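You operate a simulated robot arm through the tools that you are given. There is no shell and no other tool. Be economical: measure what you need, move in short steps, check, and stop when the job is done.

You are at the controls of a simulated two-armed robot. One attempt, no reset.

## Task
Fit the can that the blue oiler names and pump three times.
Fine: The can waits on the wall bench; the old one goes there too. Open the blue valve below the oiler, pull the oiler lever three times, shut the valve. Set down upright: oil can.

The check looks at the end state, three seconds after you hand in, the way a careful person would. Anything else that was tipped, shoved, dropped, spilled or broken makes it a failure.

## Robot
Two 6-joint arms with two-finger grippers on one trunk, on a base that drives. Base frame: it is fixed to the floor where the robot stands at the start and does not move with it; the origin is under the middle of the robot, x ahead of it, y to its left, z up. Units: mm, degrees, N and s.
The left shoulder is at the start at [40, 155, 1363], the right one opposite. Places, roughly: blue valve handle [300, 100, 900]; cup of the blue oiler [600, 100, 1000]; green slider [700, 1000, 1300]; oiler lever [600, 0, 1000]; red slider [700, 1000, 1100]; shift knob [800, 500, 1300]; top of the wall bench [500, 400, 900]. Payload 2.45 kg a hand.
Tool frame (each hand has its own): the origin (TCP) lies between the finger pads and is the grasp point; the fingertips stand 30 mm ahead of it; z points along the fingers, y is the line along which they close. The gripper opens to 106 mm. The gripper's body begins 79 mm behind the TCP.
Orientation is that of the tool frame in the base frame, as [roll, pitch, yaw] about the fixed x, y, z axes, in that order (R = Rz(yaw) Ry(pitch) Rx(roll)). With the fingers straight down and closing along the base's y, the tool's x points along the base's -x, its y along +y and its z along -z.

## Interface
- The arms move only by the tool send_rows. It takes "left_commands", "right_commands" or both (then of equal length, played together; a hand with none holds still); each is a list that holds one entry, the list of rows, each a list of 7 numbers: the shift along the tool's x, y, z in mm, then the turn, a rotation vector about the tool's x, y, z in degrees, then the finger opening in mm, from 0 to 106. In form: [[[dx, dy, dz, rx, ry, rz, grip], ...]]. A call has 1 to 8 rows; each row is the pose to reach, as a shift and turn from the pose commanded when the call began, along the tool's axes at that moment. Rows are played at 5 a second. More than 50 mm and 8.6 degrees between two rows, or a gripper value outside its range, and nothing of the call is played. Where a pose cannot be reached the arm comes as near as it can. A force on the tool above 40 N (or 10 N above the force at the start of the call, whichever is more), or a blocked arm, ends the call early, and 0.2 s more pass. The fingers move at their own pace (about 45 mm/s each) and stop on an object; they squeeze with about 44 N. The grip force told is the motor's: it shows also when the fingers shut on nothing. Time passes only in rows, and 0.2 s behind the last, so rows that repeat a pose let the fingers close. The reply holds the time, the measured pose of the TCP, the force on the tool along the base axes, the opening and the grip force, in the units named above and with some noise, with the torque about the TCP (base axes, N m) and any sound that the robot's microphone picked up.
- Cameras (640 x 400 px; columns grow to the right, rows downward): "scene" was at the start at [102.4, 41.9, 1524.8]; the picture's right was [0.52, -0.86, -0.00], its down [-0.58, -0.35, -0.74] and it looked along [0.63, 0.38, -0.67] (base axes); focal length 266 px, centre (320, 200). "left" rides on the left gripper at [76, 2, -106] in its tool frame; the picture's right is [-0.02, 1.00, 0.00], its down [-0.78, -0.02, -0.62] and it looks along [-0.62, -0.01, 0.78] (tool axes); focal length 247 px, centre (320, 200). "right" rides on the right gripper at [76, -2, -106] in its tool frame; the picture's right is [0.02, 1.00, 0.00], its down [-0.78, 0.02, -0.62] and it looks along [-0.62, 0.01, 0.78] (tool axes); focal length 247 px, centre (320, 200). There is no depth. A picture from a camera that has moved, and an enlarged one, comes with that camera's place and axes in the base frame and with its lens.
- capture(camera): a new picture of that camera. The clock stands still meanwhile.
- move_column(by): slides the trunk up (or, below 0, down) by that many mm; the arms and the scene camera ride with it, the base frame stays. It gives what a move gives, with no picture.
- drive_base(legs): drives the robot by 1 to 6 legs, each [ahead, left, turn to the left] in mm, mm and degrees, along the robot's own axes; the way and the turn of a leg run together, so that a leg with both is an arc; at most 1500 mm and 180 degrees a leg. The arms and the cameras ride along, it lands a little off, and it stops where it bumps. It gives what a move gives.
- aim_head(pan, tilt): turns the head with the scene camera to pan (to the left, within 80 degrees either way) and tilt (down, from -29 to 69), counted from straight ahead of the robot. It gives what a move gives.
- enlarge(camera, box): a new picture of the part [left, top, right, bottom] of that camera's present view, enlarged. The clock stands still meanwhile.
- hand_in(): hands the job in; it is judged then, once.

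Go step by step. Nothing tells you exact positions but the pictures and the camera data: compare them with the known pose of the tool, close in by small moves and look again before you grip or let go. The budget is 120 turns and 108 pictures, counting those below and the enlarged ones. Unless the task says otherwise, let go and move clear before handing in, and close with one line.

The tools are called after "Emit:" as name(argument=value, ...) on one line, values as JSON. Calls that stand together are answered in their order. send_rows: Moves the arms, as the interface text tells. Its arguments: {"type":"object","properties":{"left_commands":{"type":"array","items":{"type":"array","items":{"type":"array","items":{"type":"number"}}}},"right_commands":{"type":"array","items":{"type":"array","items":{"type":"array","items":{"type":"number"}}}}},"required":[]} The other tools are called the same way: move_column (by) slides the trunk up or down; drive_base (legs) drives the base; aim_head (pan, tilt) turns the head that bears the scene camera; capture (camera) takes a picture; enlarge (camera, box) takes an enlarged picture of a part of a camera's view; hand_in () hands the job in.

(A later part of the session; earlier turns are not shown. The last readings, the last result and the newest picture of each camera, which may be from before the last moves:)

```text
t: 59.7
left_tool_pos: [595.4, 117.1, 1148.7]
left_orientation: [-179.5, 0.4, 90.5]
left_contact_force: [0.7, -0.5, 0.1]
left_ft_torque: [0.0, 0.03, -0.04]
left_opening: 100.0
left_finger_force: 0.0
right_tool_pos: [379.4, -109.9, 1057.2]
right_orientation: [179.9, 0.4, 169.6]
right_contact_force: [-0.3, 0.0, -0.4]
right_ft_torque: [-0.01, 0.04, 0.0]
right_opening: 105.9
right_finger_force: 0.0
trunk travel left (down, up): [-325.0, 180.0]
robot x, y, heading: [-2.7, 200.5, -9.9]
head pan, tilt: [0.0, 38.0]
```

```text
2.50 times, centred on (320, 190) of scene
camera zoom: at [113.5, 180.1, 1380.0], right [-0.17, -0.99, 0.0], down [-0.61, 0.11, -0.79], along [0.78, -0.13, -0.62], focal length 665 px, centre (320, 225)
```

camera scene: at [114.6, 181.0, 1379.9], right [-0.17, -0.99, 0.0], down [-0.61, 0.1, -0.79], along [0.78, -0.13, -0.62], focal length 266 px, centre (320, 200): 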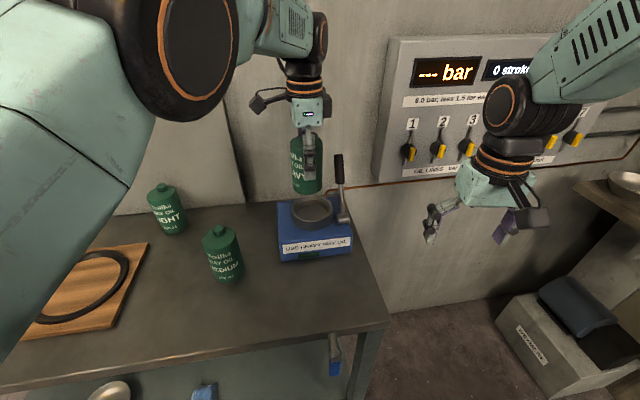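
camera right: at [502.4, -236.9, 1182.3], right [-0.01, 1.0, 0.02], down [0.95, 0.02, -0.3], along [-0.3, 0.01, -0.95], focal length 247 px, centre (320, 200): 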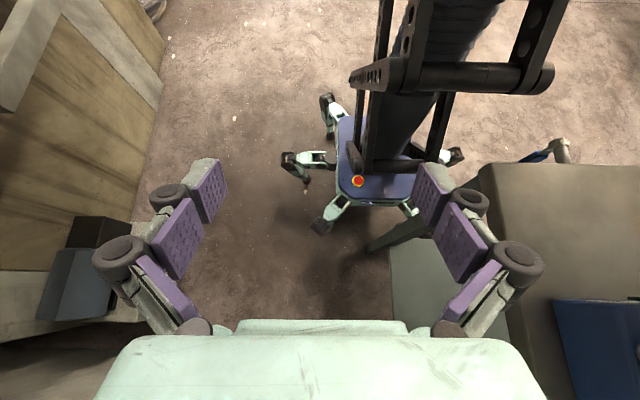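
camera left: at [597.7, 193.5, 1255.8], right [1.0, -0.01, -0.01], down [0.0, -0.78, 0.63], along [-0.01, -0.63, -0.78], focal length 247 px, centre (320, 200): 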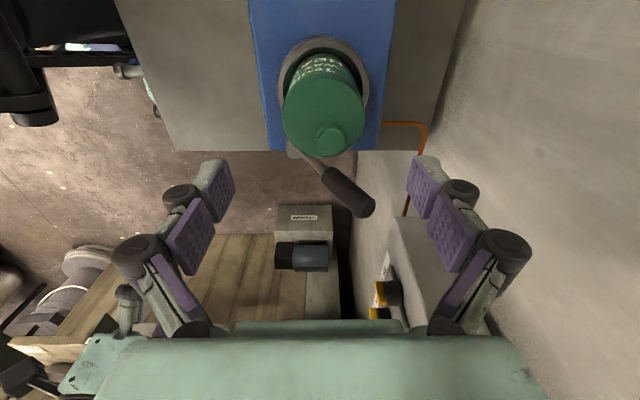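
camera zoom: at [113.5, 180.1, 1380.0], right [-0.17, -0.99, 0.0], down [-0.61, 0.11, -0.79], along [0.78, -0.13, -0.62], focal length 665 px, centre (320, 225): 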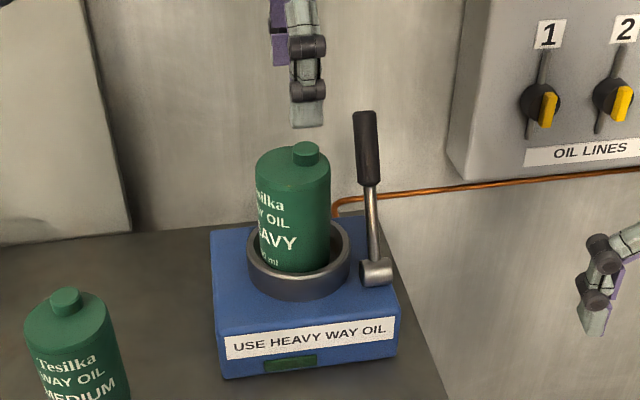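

HEAVY stands upright in the cup. Next is the blue valve: I park the left hand away, drive back 150 mm for room, and then view the valve with the right wrist camera.

Emit:
send_rows(left_commands=[[[0, 0, -30, 0, 0, 0, 100], [25, -15, -60, 0, 0, 0, 100], [60, -35, -80, 0, 0, 0, 100], [100, -60, -90, 0, 0, 0, 100], [135, -85, -90, 0, 0, 0, 100], [170, -110, -90, 0, 0, 0, 100]]])

Emit:
drive_base(legs=[[-150, 0, 0], [0, 0, 9.8]])

```text
t: 61.1
left_tool_pos: [482.2, 285.6, 1240.4]
left_orientation: [179.9, 0.1, 89.9]
left_contact_force: [-0.4, -0.8, 0.9]
left_ft_torque: [-0.04, 0.02, 0.01]
left_opening: 99.8
left_finger_force: 0.0
right_tool_pos: [379.0, -108.0, 1060.2]
right_orientation: [-179.9, 0.3, 169.6]
right_contact_force: [-0.1, 0.1, 0.7]
right_ft_torque: [-0.04, 0.04, -0.02]
right_opening: 105.9
right_finger_force: 0.0
trunk travel left (down, up): [-325.0, 180.0]
robot x, y, heading: [-2.9, 200.0, -9.9]
head pan, tilt: [0.0, 38.0]
```

```text
t: 65.0
left_tool_pos: [311.6, 387.6, 1242.7]
left_orientation: [179.9, 0.0, 99.7]
left_contact_force: [-0.2, -0.4, 0.7]
left_ft_torque: [0.01, -0.08, 0.02]
left_opening: 99.9
left_finger_force: 0.1
right_tool_pos: [276.5, -17.8, 1058.1]
right_orientation: [179.8, 0.4, 179.3]
right_contact_force: [0.2, -0.2, 0.6]
right_ft_torque: [-0.02, -0.01, 0.01]
right_opening: 105.9
right_finger_force: 0.1
trunk travel left (down, up): [-325.0, 180.0]
robot x, y, heading: [-149.5, 224.0, 0.4]
head pan, tilt: [0.0, 38.0]
```

Robot is at (-150, 224), heading 0. I bring the right hand in front of the valve so its camera looks at it.

Emit:
send_rows(right_commands=[[[25, 30, 0, 0, 0, 0, 80], [50, 60, 10, 0, 0, 0, 60], [61, 95, 30, 0, 0, 0, 40], [61, 118, 65, 0, 0, 0, 40], [61, 118, 105, 0, 0, 0, 40], [61, 118, 140, 0, 0, 0, 40]]])

Emit:
capture(camera="right")

Emit:
capture(camera="scene")

```text
t: 66.3
left_tool_pos: [311.9, 390.6, 1240.9]
left_orientation: [179.9, 0.1, 99.7]
left_contact_force: [-0.7, -0.1, 0.0]
left_ft_torque: [0.0, -0.03, 0.04]
left_opening: 99.9
left_finger_force: 0.1
right_tool_pos: [242.1, 75.2, 955.0]
right_orientation: [173.7, 0.9, 174.7]
right_contact_force: [-0.5, 1.4, -0.7]
right_ft_torque: [-0.01, -0.02, 0.03]
right_opening: 39.9
right_finger_force: 0.1
right hand out of reach, approached as far as the arm can: row 3, 4, 5, 6
trunk travel left (down, up): [-325.0, 180.0]
robot x, y, heading: [-149.1, 228.4, 0.1]
head pan, tilt: [0.0, 38.0]
stopped in row 6 (right hand): the arm was blocked; the commanded pose is now the measured one
```

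```text
40 pictures are left
camera right: at [163.7, 69.8, 1059.9], right [0.07, 0.99, 0.11], down [0.77, -0.12, 0.63], along [0.64, 0.04, -0.77], focal length 247 px, centre (320, 200)
```

right: 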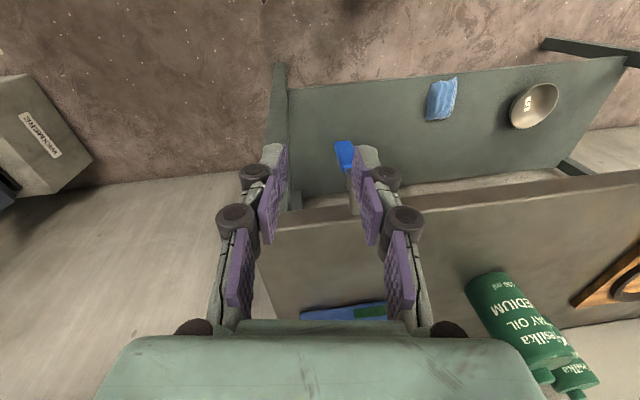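

```text
39 pictures are left
camera scene: at [-34.0, 228.3, 1380.0], right [0.0, -1.0, 0.0], down [-0.62, 0.0, -0.79], along [0.79, 0.0, -0.62], focal length 266 px, centre (320, 200)
```

scene: 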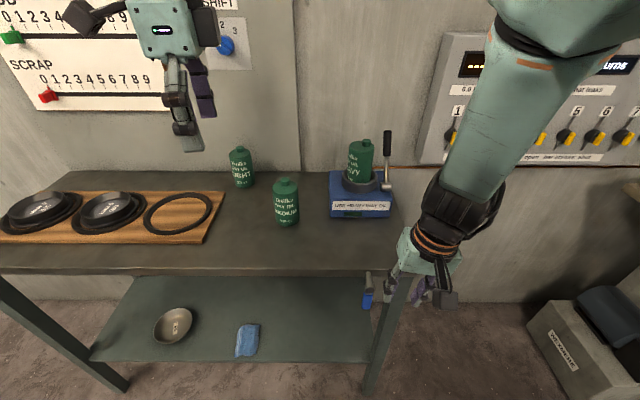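

The right arm is folded too close to its shoulder here. I raise the hand and drive back another 150 mm.

Emit:
send_rows(right_commands=[[[0, 0, -20, 0, 0, 0, 40], [0, 0, -50, 0, 0, 0, 40]]])

Emit:
drive_base(legs=[[-150, 0, 0]])

```text
t: 66.9
left_tool_pos: [310.4, 390.8, 1240.8]
left_orientation: [179.8, 0.1, 99.7]
left_contact_force: [0.1, 0.2, 0.1]
left_ft_torque: [0.01, -0.01, 0.01]
left_opening: 99.8
left_finger_force: 0.0
right_tool_pos: [239.6, 70.4, 1005.1]
right_orientation: [173.7, 0.9, 174.9]
right_contact_force: [0.5, 0.0, 0.3]
right_ft_torque: [-0.04, -0.03, 0.03]
right_opening: 40.2
right_finger_force: 0.1
trunk travel left (down, up): [-325.0, 180.0]
robot x, y, heading: [-153.8, 230.6, 0.3]
head pan, tilt: [0.0, 38.0]
```

```text
t: 69.5
left_tool_pos: [164.5, 384.3, 1241.6]
left_orientation: [179.8, -0.2, 99.5]
left_contact_force: [-0.6, -0.5, 0.5]
left_ft_torque: [0.02, -0.04, 0.01]
left_opening: 100.1
left_finger_force: 0.0
right_tool_pos: [92.6, 64.7, 1002.1]
right_orientation: [173.5, 0.9, 174.7]
right_contact_force: [-1.1, 0.1, 0.2]
right_ft_torque: [0.06, -0.03, -0.01]
right_opening: 39.9
right_finger_force: 0.1
trunk travel left (down, up): [-325.0, 180.0]
robot x, y, heading: [-298.8, 227.8, -0.1]
head pan, tilt: [0.0, 38.0]
```

Now I straighten the right hand and tilt it 45 degrees forward so that the fingers point at the valve and the camera looks at it from the front.

Emit:
send_rows(right_commands=[[[-25, 15, 0, 3.2, 0, -2.6, 40], [-55, 35, 0, 6.5, 0, -5.3, 40], [-85, 50, 0, 6.5, 0, -5.3, 40]]])

Emit:
send_rows(right_commands=[[[0, 0, 20, 0, -8, 0, 40], [0, 0, 40, 0, -16, 0, 40], [0, 0, 65, 0, -24, 0, 40], [0, 0, 90, 0, -32, 0, 40], [0, 0, 120, 0, -40, 0, 40], [0, 0, 150, 0, -45, 0, 40]]])

Emit:
capture(camera="right")

```text
t: 70.3
left_tool_pos: [166.2, 386.1, 1240.1]
left_orientation: [179.8, -0.2, 99.7]
left_contact_force: [-0.1, -0.3, -1.0]
left_ft_torque: [0.01, 0.0, -0.01]
left_opening: 99.8
left_finger_force: 0.1
right_tool_pos: [192.0, 98.2, 1022.6]
right_orientation: [175.9, 1.6, 177.0]
right_contact_force: [0.2, 0.3, 0.2]
right_ft_torque: [-0.01, 0.0, -0.01]
right_opening: 40.3
right_finger_force: 0.0
trunk travel left (down, up): [-325.0, 180.0]
robot x, y, heading: [-299.4, 223.9, 0.1]
head pan, tilt: [0.0, 38.0]
```

```text
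t: 71.9
left_tool_pos: [165.3, 387.7, 1242.3]
left_orientation: [179.8, -0.1, 99.7]
left_contact_force: [-0.2, 1.2, -1.0]
left_ft_torque: [0.01, 0.0, -0.03]
left_opening: 100.0
left_finger_force: 0.1
right_tool_pos: [205.9, 78.0, 938.3]
right_orientation: [171.3, 36.5, 174.5]
right_contact_force: [-0.3, -0.6, -0.4]
right_ft_torque: [-0.01, 0.01, 0.01]
right_opening: 40.1
right_finger_force: 0.0
right hand out of reach, approached as far as the arm can: row 1, 2, 3, 4, 5, 6
trunk travel left (down, up): [-325.0, 180.0]
robot x, y, heading: [-300.6, 225.3, -0.0]
head pan, tilt: [0.0, 38.0]
stopped in row 6 (right hand): the arm was blocked; the commanded pose is now the measured one
```

```text
38 pictures are left
camera right: at [80.6, 73.0, 978.1], right [-0.01, 0.99, 0.11], down [0.25, -0.1, 0.96], along [0.97, 0.04, -0.25], focal length 247 px, centre (320, 200)
```

right: 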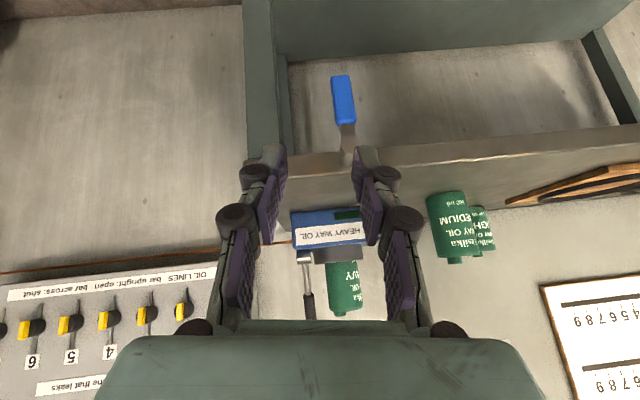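

I can see the blue handle hanging straight down. The wall sign reads "bar upright: open, bar across: shut" for the oil lines. I enlarge the blue valve.

Emit:
enlarge(camera="right", box=[280, 50, 420, 200])

Emit:
enlarge(camera="right", box=[0, 240, 240, 400])

```text
2.67 times, centred on (350, 125) of right
camera zoom: at [80.6, 73.0, 978.1], right [-0.01, 0.99, 0.11], down [0.25, -0.1, 0.96], along [0.97, 0.04, -0.25], focal length 659 px, centre (240, 400)
```

zoom: 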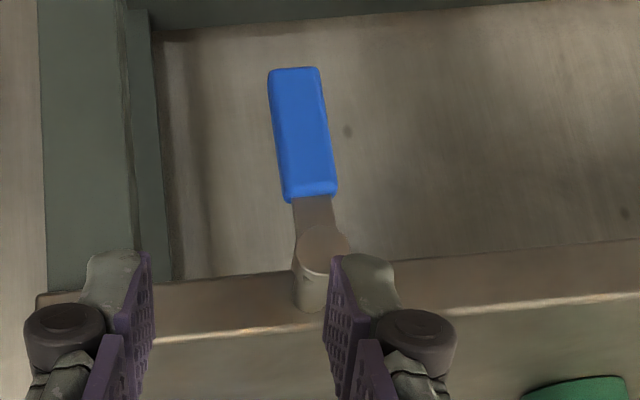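

```text
2.50 times, centred on (120, 320) of right
camera zoom: at [80.6, 73.0, 978.1], right [-0.01, 0.99, 0.11], down [0.25, -0.1, 0.96], along [0.97, 0.04, -0.25], focal length 617 px, centre (820, -100)
```

zoom: 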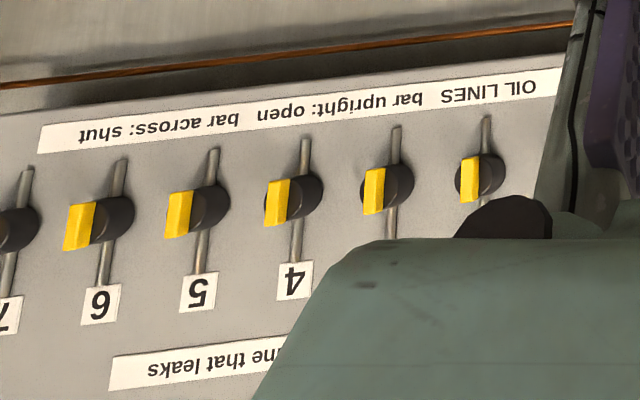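

The blue valve is a lever turning about x: pivot about (308, 120, 865), with the bar hanging down to z 784. I'll push it sideways with closed fingers used as a pin. First I level the hand and lower it to the right of the bar.

Emit:
send_rows(right_commands=[[[8, -7, 21, 1.4, 0, -1, 20], [16, -14, 41, 2.8, 0, -2.1, 10], [24, -21, 62, 4.2, 0, -3.2, 0], [32, -29, 83, 5.6, 0, -4.2, 0], [32, -29, 83, 5.6, 0, -4.2, 0]]])

Emit:
capture(camera="right")

```text
t: 73.1
left_tool_pos: [164.1, 389.3, 1240.9]
left_orientation: [179.9, 0.1, 99.6]
left_contact_force: [-0.9, -0.1, 0.3]
left_ft_torque: [-0.02, -0.01, 0.0]
left_opening: 99.9
left_finger_force: 0.0
right_tool_pos: [263.9, 55.6, 889.2]
right_orientation: [175.1, 33.5, -179.7]
right_contact_force: [0.0, 0.0, -0.1]
right_ft_torque: [0.0, -0.01, -0.03]
right_opening: 0.2
right_finger_force: 28.8
right hand out of reach, approached as far as the arm can: row 1, 2, 3, 4, 5
trunk travel left (down, up): [-325.0, 180.0]
robot x, y, heading: [-301.9, 230.1, 0.0]
head pan, tilt: [0.0, 38.0]
```

```text
35 pictures are left
camera right: at [140.8, 44.8, 935.2], right [-0.07, 1.0, 0.06], down [0.31, -0.03, 0.95], along [0.95, 0.09, -0.31], focal length 247 px, centre (320, 200)
```

right: 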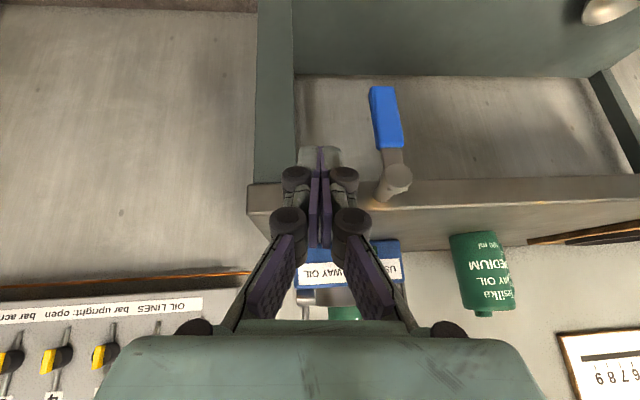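

The arm again comes up short, probably because the hand sits inboard of its shoulder. I retract it and move the robot 150 mm left so the valve lies on the right arm's own side.

Emit:
send_rows(right_commands=[[[5, 0, -28, 0, 0, 0, 0], [11, 0, -56, 0, 0, 0, 0], [17, 0, -83, 0, 0, 0, 0]]])

Emit:
drive_base(legs=[[0, 160, 0]])

```text
t: 73.9
left_tool_pos: [162.7, 388.2, 1241.9]
left_orientation: [179.8, 0.0, 99.5]
left_contact_force: [0.1, 0.0, -0.2]
left_ft_torque: [0.0, -0.05, 0.0]
left_opening: 100.0
left_finger_force: 0.0
right_tool_pos: [201.4, 47.7, 950.0]
right_orientation: [175.0, 33.5, -179.6]
right_contact_force: [-1.0, 0.2, 0.3]
right_ft_torque: [-0.01, 0.03, 0.01]
right_opening: 0.4
right_finger_force: 28.6
trunk travel left (down, up): [-325.0, 180.0]
robot x, y, heading: [-300.8, 228.0, -0.0]
head pan, tilt: [0.0, 38.0]
```

```text
t: 76.5
left_tool_pos: [167.3, 548.3, 1240.1]
left_orientation: [179.9, -0.2, 99.7]
left_contact_force: [0.3, -0.8, -0.3]
left_ft_torque: [-0.01, 0.02, 0.0]
left_opening: 100.0
left_finger_force: 0.1
right_tool_pos: [204.0, 206.8, 948.0]
right_orientation: [174.8, 33.4, -179.9]
right_contact_force: [-0.4, -0.5, -0.4]
right_ft_torque: [-0.02, -0.01, -0.01]
right_opening: 0.3
right_finger_force: 28.5
trunk travel left (down, up): [-325.0, 180.0]
robot x, y, heading: [-302.8, 392.7, 0.1]
head pan, tilt: [0.0, 38.0]
```

Robot is at y 393. I move the right hand, levelled, to the right side of the valve bar.

Emit:
send_rows(right_commands=[[[7, -26, 16, 0.8, 0, -0.5, 0], [14, -52, 32, 1.6, 0, -1, 0], [21, -78, 48, 2.4, 0, -1.5, 0], [28, -104, 65, 3.2, 0, -2, 0], [36, -130, 82, 3.8, 0.2, -2.5, 0], [36, -130, 82, 3.8, 0.2, -2.5, 0]]])

Emit:
capture(camera="right")

```text
t: 78.0
left_tool_pos: [166.3, 546.8, 1240.7]
left_orientation: [179.9, -0.1, 99.7]
left_contact_force: [0.1, -1.4, -0.3]
left_ft_torque: [0.03, 0.0, -0.01]
left_opening: 100.1
left_finger_force: 0.0
right_tool_pos: [276.8, 144.9, 837.7]
right_orientation: [177.3, 32.6, -177.8]
right_contact_force: [0.7, -0.6, -1.0]
right_ft_torque: [0.05, 0.06, 0.04]
right_opening: 0.0
right_finger_force: 28.5
right hand out of reach, approached as far as the arm can: row 1, 2, 3, 4, 5, 6
trunk travel left (down, up): [-325.0, 180.0]
robot x, y, heading: [-299.6, 389.0, -0.1]
head pan, tilt: [0.0, 38.0]
```

```text
34 pictures are left
camera right: at [156.1, 134.0, 887.3], right [-0.08, 1.0, 0.03], down [0.33, 0.0, 0.94], along [0.94, 0.09, -0.33], focal length 247 px, centre (320, 200)
```

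right: 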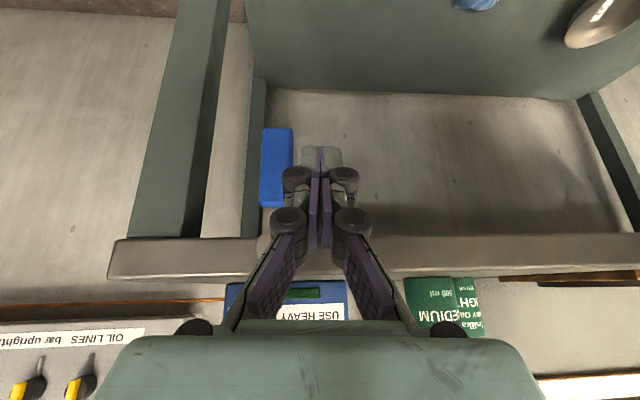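

The forearm and tool line up straight here (wrist singularity) because the shoulder is high. I retract the hand, back up 80 mm and lower the trunk by 230 mm so the arm comes in flatter.

Emit:
send_rows(right_commands=[[[10, 0, -35, 0, 0, 0, 0], [20, 0, -70, 0, 0, 0, 0], [30, 0, -110, 0, 0, 0, 0], [40, 0, -150, 0, 0, 0, 0]]])

Emit:
drive_base(legs=[[-80, 0, 0]])

Emit:
move_column(by=-230)

```text
t: 79.0
left_tool_pos: [164.3, 550.5, 1242.2]
left_orientation: [179.8, 0.0, 99.6]
left_contact_force: [0.1, -0.9, -0.3]
left_ft_torque: [-0.03, -0.03, 0.03]
left_opening: 100.1
left_finger_force: 0.2
right_tool_pos: [195.2, 175.9, 959.8]
right_orientation: [176.8, 32.3, -175.2]
right_contact_force: [-0.3, -0.2, 0.1]
right_ft_torque: [-0.03, -0.02, -0.03]
right_opening: 0.3
right_finger_force: 29.2
right hand out of reach, approached as far as the arm can: row 1, 2, 3, 4
trunk travel left (down, up): [-325.0, 180.0]
robot x, y, heading: [-303.0, 392.5, -0.2]
head pan, tilt: [0.0, 38.0]
```

```text
t: 80.6
left_tool_pos: [88.2, 549.6, 1240.2]
left_orientation: [-179.9, 0.0, 99.8]
left_contact_force: [-0.4, 0.2, -0.1]
left_ft_torque: [0.0, 0.04, -0.01]
left_opening: 100.0
left_finger_force: 0.0
right_tool_pos: [120.0, 175.5, 958.5]
right_orientation: [176.6, 32.0, -175.1]
right_contact_force: [-0.1, -0.1, -0.5]
right_ft_torque: [0.02, 0.01, 0.02]
right_opening: 0.0
right_finger_force: 28.6
trunk travel left (down, up): [-325.0, 180.0]
robot x, y, heading: [-384.9, 389.6, 0.0]
head pan, tilt: [0.0, 38.0]
```

```text
t: 83.1
left_tool_pos: [83.5, 549.7, 1012.6]
left_orientation: [179.9, 0.1, 99.8]
left_contact_force: [-0.5, 0.3, 0.9]
left_ft_torque: [-0.02, 0.02, -0.02]
left_opening: 100.0
left_finger_force: 0.1
right_tool_pos: [118.6, 176.2, 729.4]
right_orientation: [176.7, 32.2, -175.0]
right_contact_force: [0.4, 0.3, 0.9]
right_ft_torque: [-0.02, 0.0, -0.03]
right_opening: 0.2
right_finger_force: 28.5
trunk travel left (down, up): [-95.0, 410.0]
robot x, y, heading: [-384.7, 394.4, 0.3]
head pan, tilt: [0.0, 38.0]
```

Now the approach from the flatter posture: to the right side of the bar, tool levelled and tilted 50 degrees forward.

Emit:
send_rows(right_commands=[[[-24, -21, -3, 1.2, -3.6, 0.85, 0], [-48, -42, -5, 2.4, -7.2, 1.7, 0], [-72, -63, -8, 3.6, -10.8, 2.55, 0], [-96, -83, -11, 4.8, -14.4, 3.4, 0], [-120, -104, -13, 6, -18, 4.25, 0], [-120, -104, -13, 6, -18, 4.25, 0]]])

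Emit:
capture(camera="right")

```text
t: 84.5
left_tool_pos: [84.2, 548.6, 1011.1]
left_orientation: [179.7, 0.1, 99.7]
left_contact_force: [-0.1, 0.4, -0.4]
left_ft_torque: [-0.01, -0.01, 0.0]
left_opening: 100.0
left_finger_force: 0.0
right_tool_pos: [278.1, 126.1, 799.7]
right_orientation: [175.4, 48.9, 177.8]
right_contact_force: [-10.4, 1.9, -0.3]
right_ft_torque: [0.03, 0.14, 0.0]
right_opening: 0.2
right_finger_force: 28.5
right hand out of reach, approached as far as the arm can: row 1, 2, 3, 4, 5, 6
trunk travel left (down, up): [-95.0, 410.0]
robot x, y, heading: [-384.7, 388.4, 0.0]
head pan, tilt: [0.0, 38.0]
```

```text
33 pictures are left
camera right: at [146.7, 121.0, 812.9], right [-0.04, 1.0, 0.04], down [0.04, -0.04, 1.0], along [1.0, 0.04, -0.04], focal length 247 px, centre (320, 200)
```

right: 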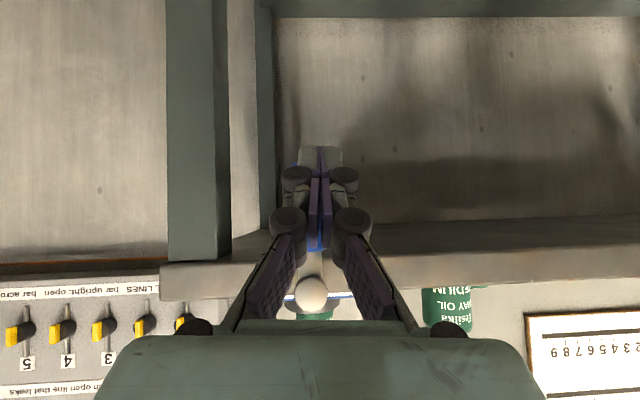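

The fingertips just touched the bar's front (10 N) and the arm is again short of room: it needs to be more stretched. I drive straight back 150 mm.

Emit:
drive_base(legs=[[-150, 0, 0]])

Emit:
capture(camera="right")

```text
t: 87.0
left_tool_pos: [-60.9, 550.4, 1009.5]
left_orientation: [-179.7, 0.0, 99.6]
left_contact_force: [0.1, 0.6, -1.7]
left_ft_torque: [-0.06, 0.04, 0.01]
left_opening: 99.7
left_finger_force: 0.1
right_tool_pos: [132.7, 126.3, 799.2]
right_orientation: [175.5, 48.9, 178.0]
right_contact_force: [0.7, 1.0, -0.7]
right_ft_torque: [-0.01, -0.03, -0.02]
right_opening: 0.1
right_finger_force: 28.4
trunk travel left (down, up): [-95.0, 410.0]
robot x, y, heading: [-540.3, 388.5, 0.1]
head pan, tilt: [0.0, 38.0]
```

```text
32 pictures are left
camera right: at [1.7, 121.8, 811.6], right [-0.04, 1.0, 0.03], down [0.05, -0.03, 1.0], along [1.0, 0.04, -0.04], focal length 247 px, centre (320, 200)
```

right: 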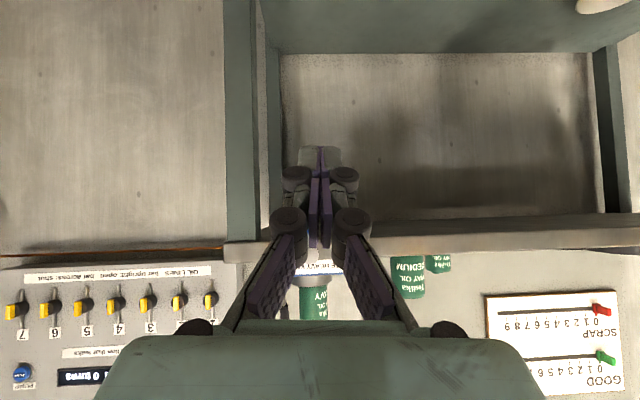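

Now forward again beside the bar, on its right side.

Emit:
send_rows(right_commands=[[[-10, -43, 10, 1, 0, -1.1, 0], [-38, -43, 34, 2, 0, -2.3, 0], [-65, -43, 58, 2, 0, -2.3, 0], [-91, -43, 81, 2, 0, -2.3, 0], [-91, -43, 81, 2, 0, -2.3, 0]]])

Emit:
capture(camera="right")

```text
t: 88.2
left_tool_pos: [-63.8, 550.3, 1010.3]
left_orientation: [180.0, 0.0, 99.6]
left_contact_force: [0.6, -0.1, 0.3]
left_ft_torque: [-0.01, 0.0, -0.03]
left_opening: 99.8
left_finger_force: 0.0
right_tool_pos: [252.8, 91.0, 819.5]
right_orientation: [170.7, 49.5, 170.8]
right_contact_force: [-0.8, -2.3, -1.0]
right_ft_torque: [0.01, -0.09, 0.15]
right_opening: 0.0
right_finger_force: 28.6
right hand out of reach, approached as far as the arm can: row 3
trunk travel left (down, up): [-95.0, 410.0]
robot x, y, heading: [-534.0, 389.5, 0.1]
head pan, tilt: [0.0, 38.0]
```

```text
31 pictures are left
camera right: at [122.7, 93.2, 828.3], right [0.02, 1.0, 0.09], down [0.02, -0.09, 1.0], along [1.0, -0.02, -0.03], focal length 247 px, centre (320, 200)
```

right: 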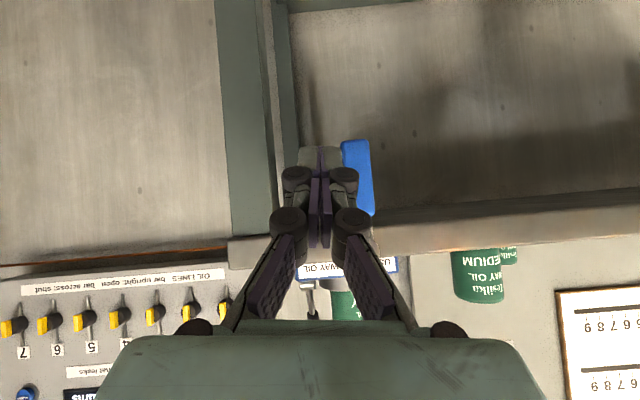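

The bar is visible just left of the fingers with about 8 mm gap. I slide the pin forward past the bar plane.

Emit:
send_rows(right_commands=[[[-5, -3, 11, 1, 0, -1.2, 0], [-10, -3, 22, 2, 0, -2.4, 0], [-14, -3, 33, 3, 0, -3.5, 0], [-18.5, -3, 43.5, 3.8, 0, -4.6, 0], [-18.5, -3, 43.5, 3.8, 0, -4.6, 0]]])

Emit:
capture(camera="right")

```text
t: 89.4
left_tool_pos: [-66.4, 549.1, 1011.3]
left_orientation: [179.9, 0.0, 99.7]
left_contact_force: [-0.8, -0.6, 0.7]
left_ft_torque: [0.01, -0.03, 0.05]
left_opening: 100.2
left_finger_force: 0.1
right_tool_pos: [296.7, 82.5, 801.4]
right_orientation: [-170.8, 48.9, -171.6]
right_contact_force: [-0.4, 0.3, 0.6]
right_ft_torque: [-0.01, -0.03, 0.01]
right_opening: 0.0
right_finger_force: 28.6
trunk travel left (down, up): [-95.0, 410.0]
robot x, y, heading: [-536.0, 390.9, 0.1]
head pan, tilt: [0.0, 38.0]
```

```text
30 pictures are left
camera right: at [165.2, 79.4, 813.6], right [-0.04, 0.99, -0.12], down [0.04, 0.12, 0.99], along [1.0, 0.04, -0.04], focal length 247 px, centre (320, 200)
```

right: 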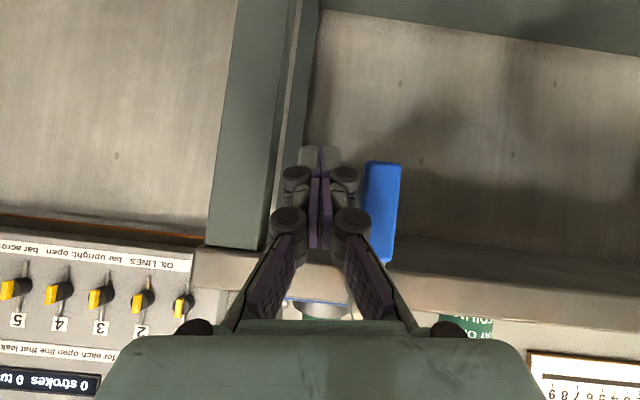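

The pin now stands beside the bar within its plane, and all poses are reachable. I push gently toward +y along the bar's arc, up to about 30 degrees, and watch the force.

Emit:
send_rows(right_commands=[[[-1.6, 16.4, -0.8, -2.3, 0, 2.6, 0], [-1.6, 25, -0.6, -4.6, 0, 5.2, 0], [-1.8, 34.5, -0.4, -4.6, 0, 5.2, 0], [-2.6, 43, -0.8, -4.6, 0, 5.2, 0], [-4.3, 52.3, -2, -4.6, 0, 5.2, 0]]])

Emit:
capture(camera="right")

```text
t: 90.6
left_tool_pos: [-64.0, 549.3, 1010.8]
left_orientation: [-180.0, 0.1, 99.7]
left_contact_force: [0.2, 0.2, -1.1]
left_ft_torque: [0.01, -0.05, -0.04]
left_opening: 100.1
left_finger_force: 0.0
right_tool_pos: [297.0, 135.2, 799.3]
right_orientation: [178.6, 49.3, -179.4]
right_contact_force: [-0.3, -2.4, 0.2]
right_ft_torque: [-0.01, -0.01, 0.04]
right_opening: 0.0
right_finger_force: 29.0
trunk travel left (down, up): [-95.0, 410.0]
robot x, y, heading: [-536.2, 389.5, -0.1]
head pan, tilt: [0.0, 38.0]
```

```text
29 pictures are left
camera right: at [166.4, 130.4, 811.1], right [-0.04, 1.0, 0.0], down [0.04, 0.0, 1.0], along [1.0, 0.04, -0.04], focal length 247 px, centre (320, 200)
```

right: 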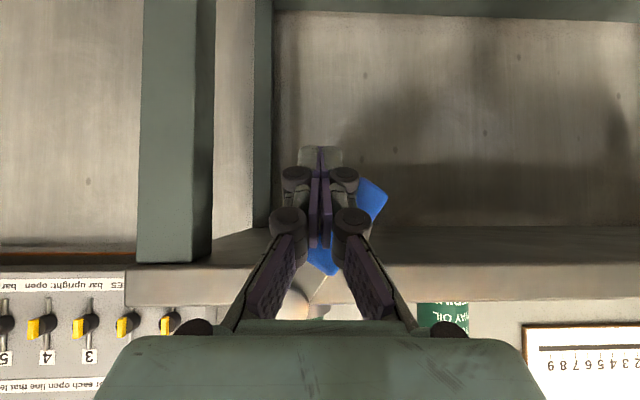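

The handle turns easily. I continue along the arc to horizontal.

Emit:
send_rows(right_commands=[[[-2.5, 9, -2.2, 0, 0, 0, 0], [-5.3, 17, -4.6, 0, 0, 0, 0], [-9, 25, -8, 0, 0, 0, 0], [-13.6, 32, -11.7, 0, 0, 0, 0], [-24.3, 43.5, -20.9, 0, 0, 0, 0], [-36.4, 51, -31.3, 0, 0, 0, 0], [-41, 52, -35, 0, 0, 0, 0]]])

Emit:
capture(camera="right")

```text
t: 92.2
left_tool_pos: [-63.3, 548.4, 1009.4]
left_orientation: [180.0, 0.0, 99.7]
left_contact_force: [-0.1, 0.5, 0.5]
left_ft_torque: [0.01, 0.0, 0.0]
left_opening: 100.0
left_finger_force: 0.1
right_tool_pos: [295.1, 185.5, 848.6]
right_orientation: [178.6, 48.7, -179.6]
right_contact_force: [-6.1, -0.1, -11.1]
right_ft_torque: [0.06, 0.1, 0.04]
right_opening: 6.0
right_finger_force: 28.2
trunk travel left (down, up): [-95.0, 410.0]
robot x, y, heading: [-535.0, 395.2, 0.0]
head pan, tilt: [0.0, 38.0]
```

```text
28 pictures are left
camera right: at [164.0, 181.1, 862.4], right [-0.04, 1.0, 0.0], down [0.05, 0.0, 1.0], along [1.0, 0.04, -0.05], focal length 247 px, centre (320, 200)
```

right: 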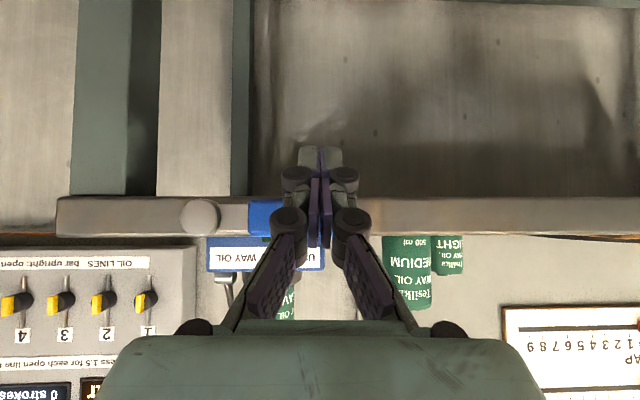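

The bar is horizontal and against its stop (11 N), so the valve is open. I withdraw the finger downward and back, then raise the trunk 270 mm for the lever.

Emit:
send_rows(right_commands=[[[6, 0, 5, 0, 0, 0, 0], [28, 0, -17, 0, 0, 0, 0], [56, 0, -44, 0, 0, 0, 0], [84, 0, -70, 0, 0, 0, 0]]])

Emit:
capture(camera="right")

Emit:
move_column(by=270)

```text
t: 93.2
left_tool_pos: [-62.6, 548.7, 1010.9]
left_orientation: [-180.0, -0.1, 99.7]
left_contact_force: [-0.2, 0.0, -0.6]
left_ft_torque: [0.01, 0.04, 0.01]
left_opening: 100.1
left_finger_force: 0.1
right_tool_pos: [201.8, 184.4, 836.3]
right_orientation: [-178.1, 48.9, -174.8]
right_contact_force: [1.0, 0.5, 0.9]
right_ft_torque: [0.03, 0.0, -0.08]
right_opening: 0.0
right_finger_force: 28.6
right hand out of reach, approached as far as the arm can: row 4
trunk travel left (down, up): [-95.0, 410.0]
robot x, y, heading: [-535.6, 391.6, 0.1]
head pan, tilt: [0.0, 38.0]
```

```text
27 pictures are left
camera right: at [71.0, 174.9, 849.8], right [-0.08, 1.0, -0.04], down [0.04, 0.04, 1.0], along [1.0, 0.08, -0.05], focal length 247 px, centre (320, 200)
```

right: 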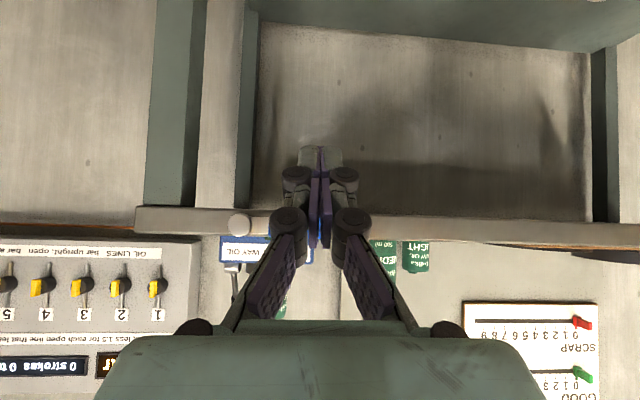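

```text
t: 96.0
left_tool_pos: [-62.9, 548.4, 1281.4]
left_orientation: [-179.9, 0.0, 99.7]
left_contact_force: [0.2, -0.2, -0.2]
left_ft_torque: [0.0, -0.01, 0.0]
left_opening: 100.2
left_finger_force: 0.0
right_tool_pos: [201.4, 184.9, 1107.8]
right_orientation: [178.2, 49.0, -179.4]
right_contact_force: [0.8, 0.4, 0.1]
right_ft_torque: [0.04, 0.02, -0.01]
right_opening: 0.0
right_finger_force: 28.1
trunk travel left (down, up): [-365.0, 140.0]
robot x, y, heading: [-534.8, 391.9, 0.2]
head pan, tilt: [0.0, 38.0]
```

Now I bring the right hand upright and closer to the body before driving to the lever.

Emit:
send_rows(right_commands=[[[12, 0, -25, 0, 7, 0, 20], [25, 0, -50, 0, 14, 0, 50], [37, 0, -75, 0, 21, 0, 50], [50, 0, -100, 0, 28, 0, 50], [62, 0, -126, 0, 35, 0, 50], [75, 0, -151, 0, 42, 0, 50], [87, 0, -176, 0, 49, 0, 50]]])

Emit:
drive_base(legs=[[0, -192, 0]])

```text
t: 97.6
left_tool_pos: [-63.3, 550.3, 1280.0]
left_orientation: [-180.0, -0.1, 99.7]
left_contact_force: [0.2, -0.1, -0.2]
left_ft_torque: [0.02, 0.03, 0.03]
left_opening: 99.8
left_finger_force: 0.1
right_tool_pos: [11.4, 176.5, 1158.0]
right_orientation: [178.8, -0.1, -178.1]
right_contact_force: [0.6, 0.6, 0.1]
right_ft_torque: [0.01, 0.04, 0.03]
right_opening: 50.1
right_finger_force: 0.1
right hand out of reach, approached as far as the arm can: row 1
trunk travel left (down, up): [-365.0, 140.0]
robot x, y, heading: [-539.5, 387.6, -0.1]
head pan, tilt: [0.0, 38.0]
```

```text
t: 100.6
left_tool_pos: [-65.1, 362.6, 1280.4]
left_orientation: [-180.0, 0.2, 99.8]
left_contact_force: [-0.2, -0.2, 0.1]
left_ft_torque: [-0.02, 0.02, 0.0]
left_opening: 99.8
left_finger_force: 0.0
right_tool_pos: [10.6, -10.9, 1157.9]
right_orientation: [179.0, 0.2, -178.3]
right_contact_force: [0.6, 1.2, 0.8]
right_ft_torque: [0.0, -0.04, -0.01]
right_opening: 50.0
right_finger_force: 0.1
trunk travel left (down, up): [-365.0, 140.0]
robot x, y, heading: [-537.9, 198.7, -0.1]
head pan, tilt: [0.0, 38.0]
```

Now ahead 510 mm.

Emit:
drive_base(legs=[[510, 0, 0]])

Emit:
capture(camera="right")

Emit:
capture(camera="scene")

```text
t: 107.6
left_tool_pos: [447.2, 355.6, 1278.8]
left_orientation: [-179.8, -0.1, 99.6]
left_contact_force: [0.7, 0.2, -0.3]
left_ft_torque: [0.0, 0.03, -0.03]
left_opening: 99.9
left_finger_force: 0.1
right_tool_pos: [520.0, -17.5, 1155.5]
right_orientation: [178.8, 0.0, -178.3]
right_contact_force: [0.9, -0.7, 0.9]
right_ft_torque: [0.0, 0.09, 0.0]
right_opening: 50.1
right_finger_force: 0.1
trunk travel left (down, up): [-365.0, 140.0]
robot x, y, heading: [-28.0, 191.6, -0.3]
head pan, tilt: [0.0, 38.0]
```

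```text
26 pictures are left
camera right: at [443.6, -21.9, 1262.2], right [-0.05, 1.0, 0.02], down [0.78, 0.03, 0.62], along [0.62, 0.05, -0.78], focal length 247 px, centre (320, 200)
```

right: 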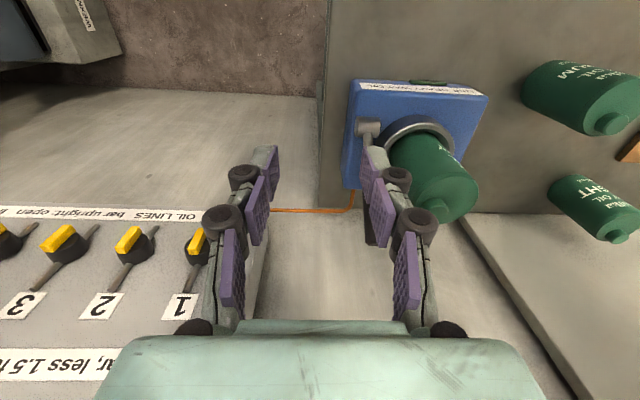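

```text
25 pictures are left
camera scene: at [92.1, 194.2, 1419.4], right [0.0, -1.0, 0.0], down [-0.62, 0.0, -0.79], along [0.79, 0.0, -0.62], focal length 266 px, centre (320, 200)
```

scene: 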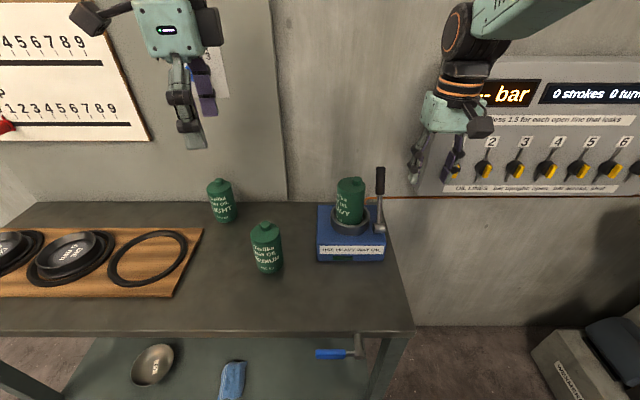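

The valve handle is across toward +y (open) and the counter shows 0 strokes. I move the right hand above the lever handle.

Emit:
send_rows(right_commands=[[[-28, 16, 0, 0, 0, 0, 50], [-56, 31, 0, 0, 0, 0, 50], [-84, 47, 0, 0, 0, 0, 50], [-111, 62, 0, 0, 0, 0, 50], [-111, 62, 0, 0, 0, 0, 50]]])

Emit:
capture(camera="right")

Emit:
enlarge(camera="scene", box=[300, 90, 460, 270])

```text
t: 108.8
left_tool_pos: [442.9, 356.5, 1280.1]
left_orientation: [-179.9, 0.1, 99.5]
left_contact_force: [0.0, 1.3, -0.8]
left_ft_torque: [-0.03, 0.01, 0.0]
left_opening: 99.6
left_finger_force: 0.0
right_tool_pos: [625.8, 50.3, 1157.7]
right_orientation: [178.9, -0.2, -178.3]
right_contact_force: [-0.2, 0.7, 0.4]
right_ft_torque: [0.0, 0.0, -0.01]
right_opening: 50.2
right_finger_force: 0.0
trunk travel left (down, up): [-365.0, 140.0]
robot x, y, heading: [-27.4, 193.2, -0.3]
head pan, tilt: [0.0, 38.0]
```

```text
24 pictures are left
camera right: at [549.7, 45.0, 1265.3], right [-0.05, 1.0, 0.02], down [0.78, 0.03, 0.62], along [0.62, 0.05, -0.78], focal length 247 px, centre (320, 200)
```

right: 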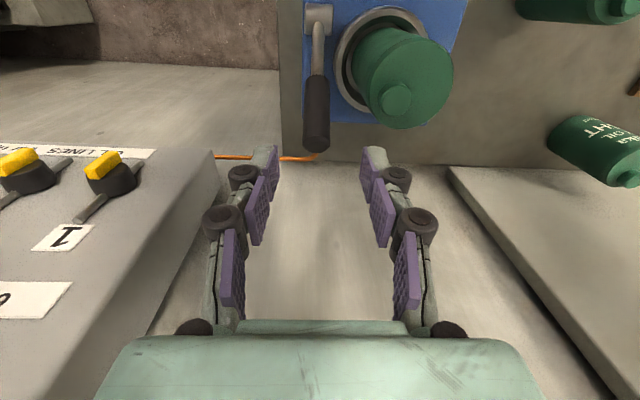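

```text
2.22 times, centred on (380, 180) of scene
camera zoom: at [88.8, 195.6, 1419.7], right [0.0, -1.0, 0.0], down [-0.62, 0.0, -0.79], along [0.79, 0.0, -0.62], focal length 591 px, centre (187, 244)
```

zoom: 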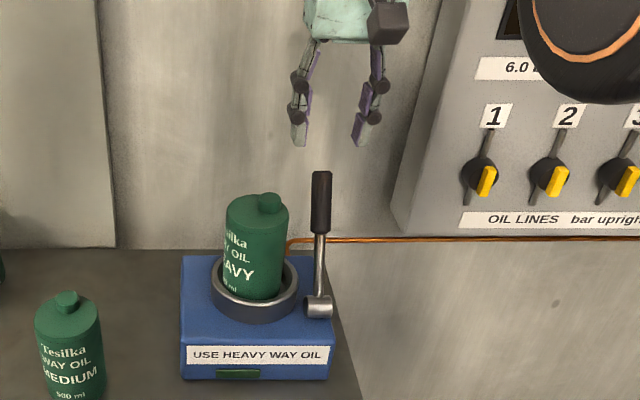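

The lever handle lies centred between the fingers. I narrow them to 44 mm, lower around the handle and look.

Emit:
send_rows(right_commands=[[[2, -2, 0, 0, 0, 0, 44], [2, -2, 25, 0, 0, 0, 44], [2, -2, 50, 0, 0, 0, 44], [2, -2, 80, 0, 0, 0, 44]]])

Emit:
capture(camera="right")

Emit:
enlarge(camera="scene", box=[300, 90, 460, 270])

```text
t: 109.8
left_tool_pos: [441.2, 356.6, 1280.4]
left_orientation: [180.0, 0.0, 99.5]
left_contact_force: [0.2, 0.2, 0.2]
left_ft_torque: [0.0, 0.02, 0.0]
left_opening: 99.9
left_finger_force: 0.0
right_tool_pos: [620.9, 48.9, 1078.8]
right_orientation: [178.7, 0.2, -178.3]
right_contact_force: [0.6, -0.3, 0.5]
right_ft_torque: [-0.02, 0.02, 0.03]
right_opening: 43.9
right_finger_force: 0.0
trunk travel left (down, up): [-365.0, 140.0]
robot x, y, heading: [-33.5, 196.5, -0.3]
head pan, tilt: [0.0, 38.0]
```

```text
22 pictures are left
camera right: at [545.1, 43.7, 1185.2], right [-0.05, 1.0, 0.02], down [0.78, 0.03, 0.62], along [0.62, 0.05, -0.78], focal length 247 px, centre (320, 200)
```

right: 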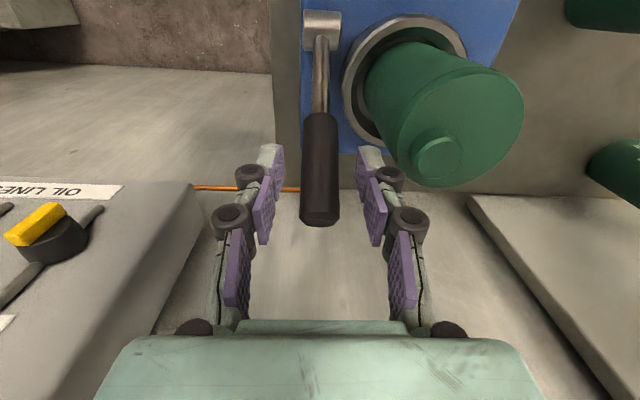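

```text
2.22 times, centred on (380, 180) of scene
camera zoom: at [86.4, 194.7, 1419.9], right [0.0, -1.0, 0.0], down [-0.62, 0.0, -0.79], along [0.79, 0.0, -0.62], focal length 591 px, centre (187, 244)
```

zoom: 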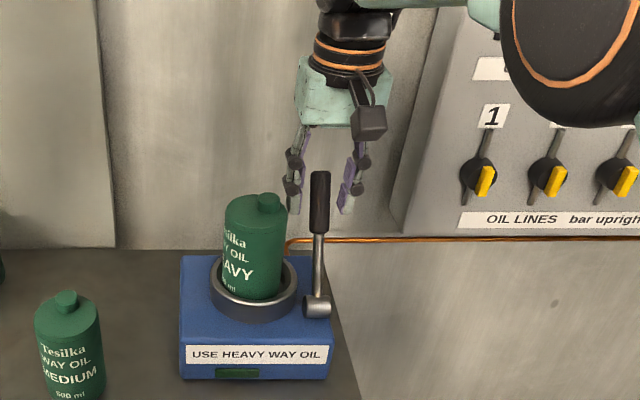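

The handle is centred between the pads. I close on it and pull along the arc to vertical, watching force.

Emit:
send_rows(right_commands=[[[0, 0, 5, 0, 0, 0, 30], [0, 0, 5, 0, 0, 0, 15], [0, 0, 5, 0, 0, 0, 15], [9, 0, 0, 0, 0, 0, 15], [18, 0, -3.5, 0, 0, 0, 15], [28, 1, -7, 0, 0, 0, 15], [39, 1, -9, 0, 0, 0, 15]]])

Emit:
enlarge(camera="scene", box=[300, 90, 460, 270])

```text
t: 111.4
left_tool_pos: [446.5, 356.7, 1278.3]
left_orientation: [-179.8, -0.1, 99.6]
left_contact_force: [0.1, 0.7, 0.7]
left_ft_torque: [-0.02, 0.0, 0.02]
left_opening: 99.9
left_finger_force: 0.1
right_tool_pos: [588.8, 48.8, 1087.1]
right_orientation: [178.9, 0.2, -178.2]
right_contact_force: [13.2, 2.1, -5.4]
right_ft_torque: [0.11, -1.52, 0.08]
right_opening: 21.3
right_finger_force: 45.0
trunk travel left (down, up): [-365.0, 140.0]
robot x, y, heading: [-28.8, 197.9, -0.0]
head pan, tilt: [0.0, 38.0]
```

```text
2.22 times, centred on (380, 180) of scene
camera zoom: at [91.4, 196.3, 1419.6], right [0.0, -1.0, 0.0], down [-0.62, 0.0, -0.79], along [0.79, 0.0, -0.62], focal length 591 px, centre (187, 244)
```

zoom: 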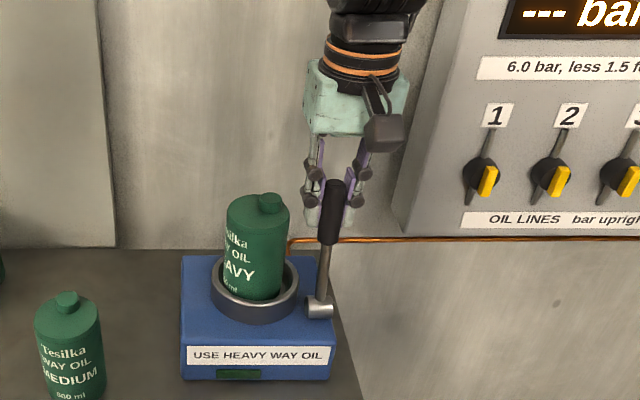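

The lever follows with about 13 N. I keep pulling along the arc toward me.

Emit:
send_rows(right_commands=[[[13, 0, -2, 0, 0, 0, 15], [26, 1, -3, 0, 0, 0, 15], [37, 1, -2, 0, 0, 0, 15], [48, 1.5, -1, 0, 0, 0, 15], [59, 2, 2, 0, 0, 0, 15], [69, 2, 5, 0, 0, 0, 15], [79, 2.4, 9, 0, 0, 0, 15], [88, 2.6, 14, 0, 0, 0, 15]]])

Emit:
capture(camera="scene")

```text
t: 113.2
left_tool_pos: [441.9, 355.6, 1280.1]
left_orientation: [180.0, 0.1, 99.5]
left_contact_force: [-0.3, 0.3, 0.2]
left_ft_torque: [0.03, 0.0, -0.01]
left_opening: 100.1
left_finger_force: 0.0
right_tool_pos: [497.0, 49.6, 1074.0]
right_orientation: [178.9, 0.1, -178.3]
right_contact_force: [-0.6, 0.6, 0.6]
right_ft_torque: [-0.01, 0.0, 0.03]
right_opening: 15.2
right_finger_force: 0.1
trunk travel left (down, up): [-365.0, 140.0]
robot x, y, heading: [-31.0, 196.8, 0.0]
head pan, tilt: [0.0, 38.0]
```

```text
19 pictures are left
camera scene: at [86.9, 194.7, 1419.9], right [0.0, -1.0, 0.0], down [-0.62, 0.0, -0.79], along [0.79, 0.0, -0.62], focal length 266 px, centre (320, 200)
```

scene: 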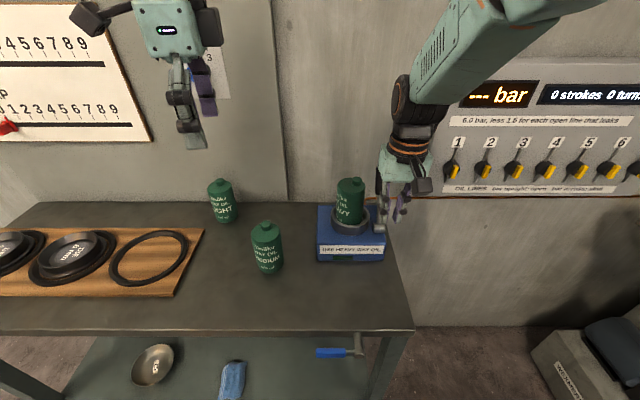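

The handle slipped out of the grip partway (fingers at 15 mm, no force) and the counter still reads 0. Let me see the lever.

Emit:
enlarge(camera="right", box=[220, 0, 420, 240])

```text
1.67 times, centred on (320, 120) of right
camera zoom: at [419.6, 43.9, 1180.7], right [-0.05, 1.0, 0.02], down [0.78, 0.03, 0.62], along [0.62, 0.05, -0.78], focal length 412 px, centre (320, 333)
```

zoom: 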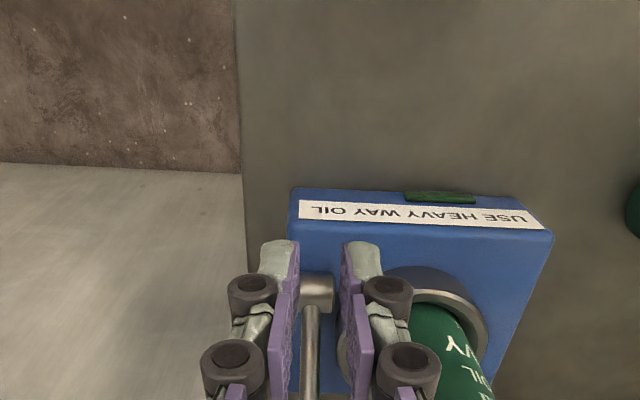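

The lever springs back by itself, so a hook from behind suits better: closed fingers behind the handle, pulling straight toward me. I raise the hand, drive 25 mm ahead for reach and bring it above and behind the handle.

Emit:
send_rows(right_commands=[[[0, 0, -40, 0, 0, 0, 0], [0, 0, -78, 0, 0, 0, 0], [0, 0, -78, 0, 0, 0, 0]]])

Emit:
drive_base(legs=[[25, 0, 0]])

Emit:
send_rows(right_commands=[[[-40, -2, 0, 0, 0, 0, 0], [-80, -4, 0, 0, 0, 0, 0], [-115, -6, 0, 0, 0, 0, 0], [-145, -8, 0, 0, 0, 0, 0], [-145, -8, 0, 0, 0, 0, 0]]])

Emit:
capture(camera="right")

```text
t: 114.0
left_tool_pos: [444.1, 357.2, 1279.6]
left_orientation: [-179.9, 0.1, 99.5]
left_contact_force: [1.9, -0.2, -0.9]
left_ft_torque: [0.01, 0.03, -0.02]
left_opening: 100.2
left_finger_force: 0.0
right_tool_pos: [497.8, 46.8, 1151.7]
right_orientation: [178.7, -0.1, -178.3]
right_contact_force: [0.3, 0.3, -0.4]
right_ft_torque: [-0.02, 0.01, 0.01]
right_opening: 0.0
right_finger_force: 28.5
trunk travel left (down, up): [-365.0, 140.0]
robot x, y, heading: [-30.6, 197.4, -0.3]
head pan, tilt: [0.0, 38.0]
```

```text
t: 115.0
left_tool_pos: [456.7, 356.1, 1285.1]
left_orientation: [179.5, 0.1, 99.5]
left_contact_force: [-0.9, 0.3, 1.0]
left_ft_torque: [0.0, -0.12, 0.0]
left_opening: 100.1
left_finger_force: 0.2
right_tool_pos: [510.3, 46.9, 1158.0]
right_orientation: [178.9, 0.6, -178.3]
right_contact_force: [-1.1, 0.6, 0.6]
right_ft_torque: [0.01, -0.08, 0.0]
right_opening: 0.0
right_finger_force: 27.7
trunk travel left (down, up): [-365.0, 140.0]
robot x, y, heading: [0.2, 195.4, -0.1]
head pan, tilt: [0.0, 38.0]
```

```text
t: 116.2
left_tool_pos: [466.2, 355.3, 1281.2]
left_orientation: [179.9, 0.0, 99.5]
left_contact_force: [-0.7, 0.3, 0.1]
left_ft_torque: [0.03, -0.02, 0.02]
left_opening: 99.5
left_finger_force: 0.0
right_tool_pos: [662.6, 42.3, 1154.1]
right_orientation: [178.8, 0.1, -178.3]
right_contact_force: [-0.1, -0.6, 0.6]
right_ft_torque: [-0.01, 0.01, 0.02]
right_opening: 0.2
right_finger_force: 28.6
trunk travel left (down, up): [-365.0, 140.0]
robot x, y, heading: [-5.0, 200.6, -0.1]
head pan, tilt: [0.0, 38.0]
```

```text
17 pictures are left
camera right: at [586.6, 37.3, 1259.6], right [-0.05, 1.0, 0.02], down [0.78, 0.03, 0.62], along [0.62, 0.05, -0.78], focal length 247 px, centre (320, 200)
```

right: 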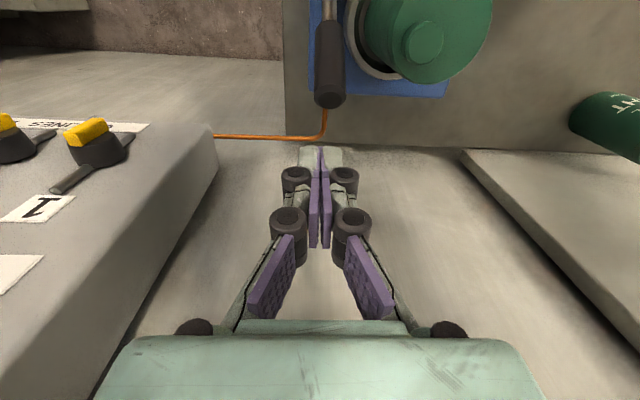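

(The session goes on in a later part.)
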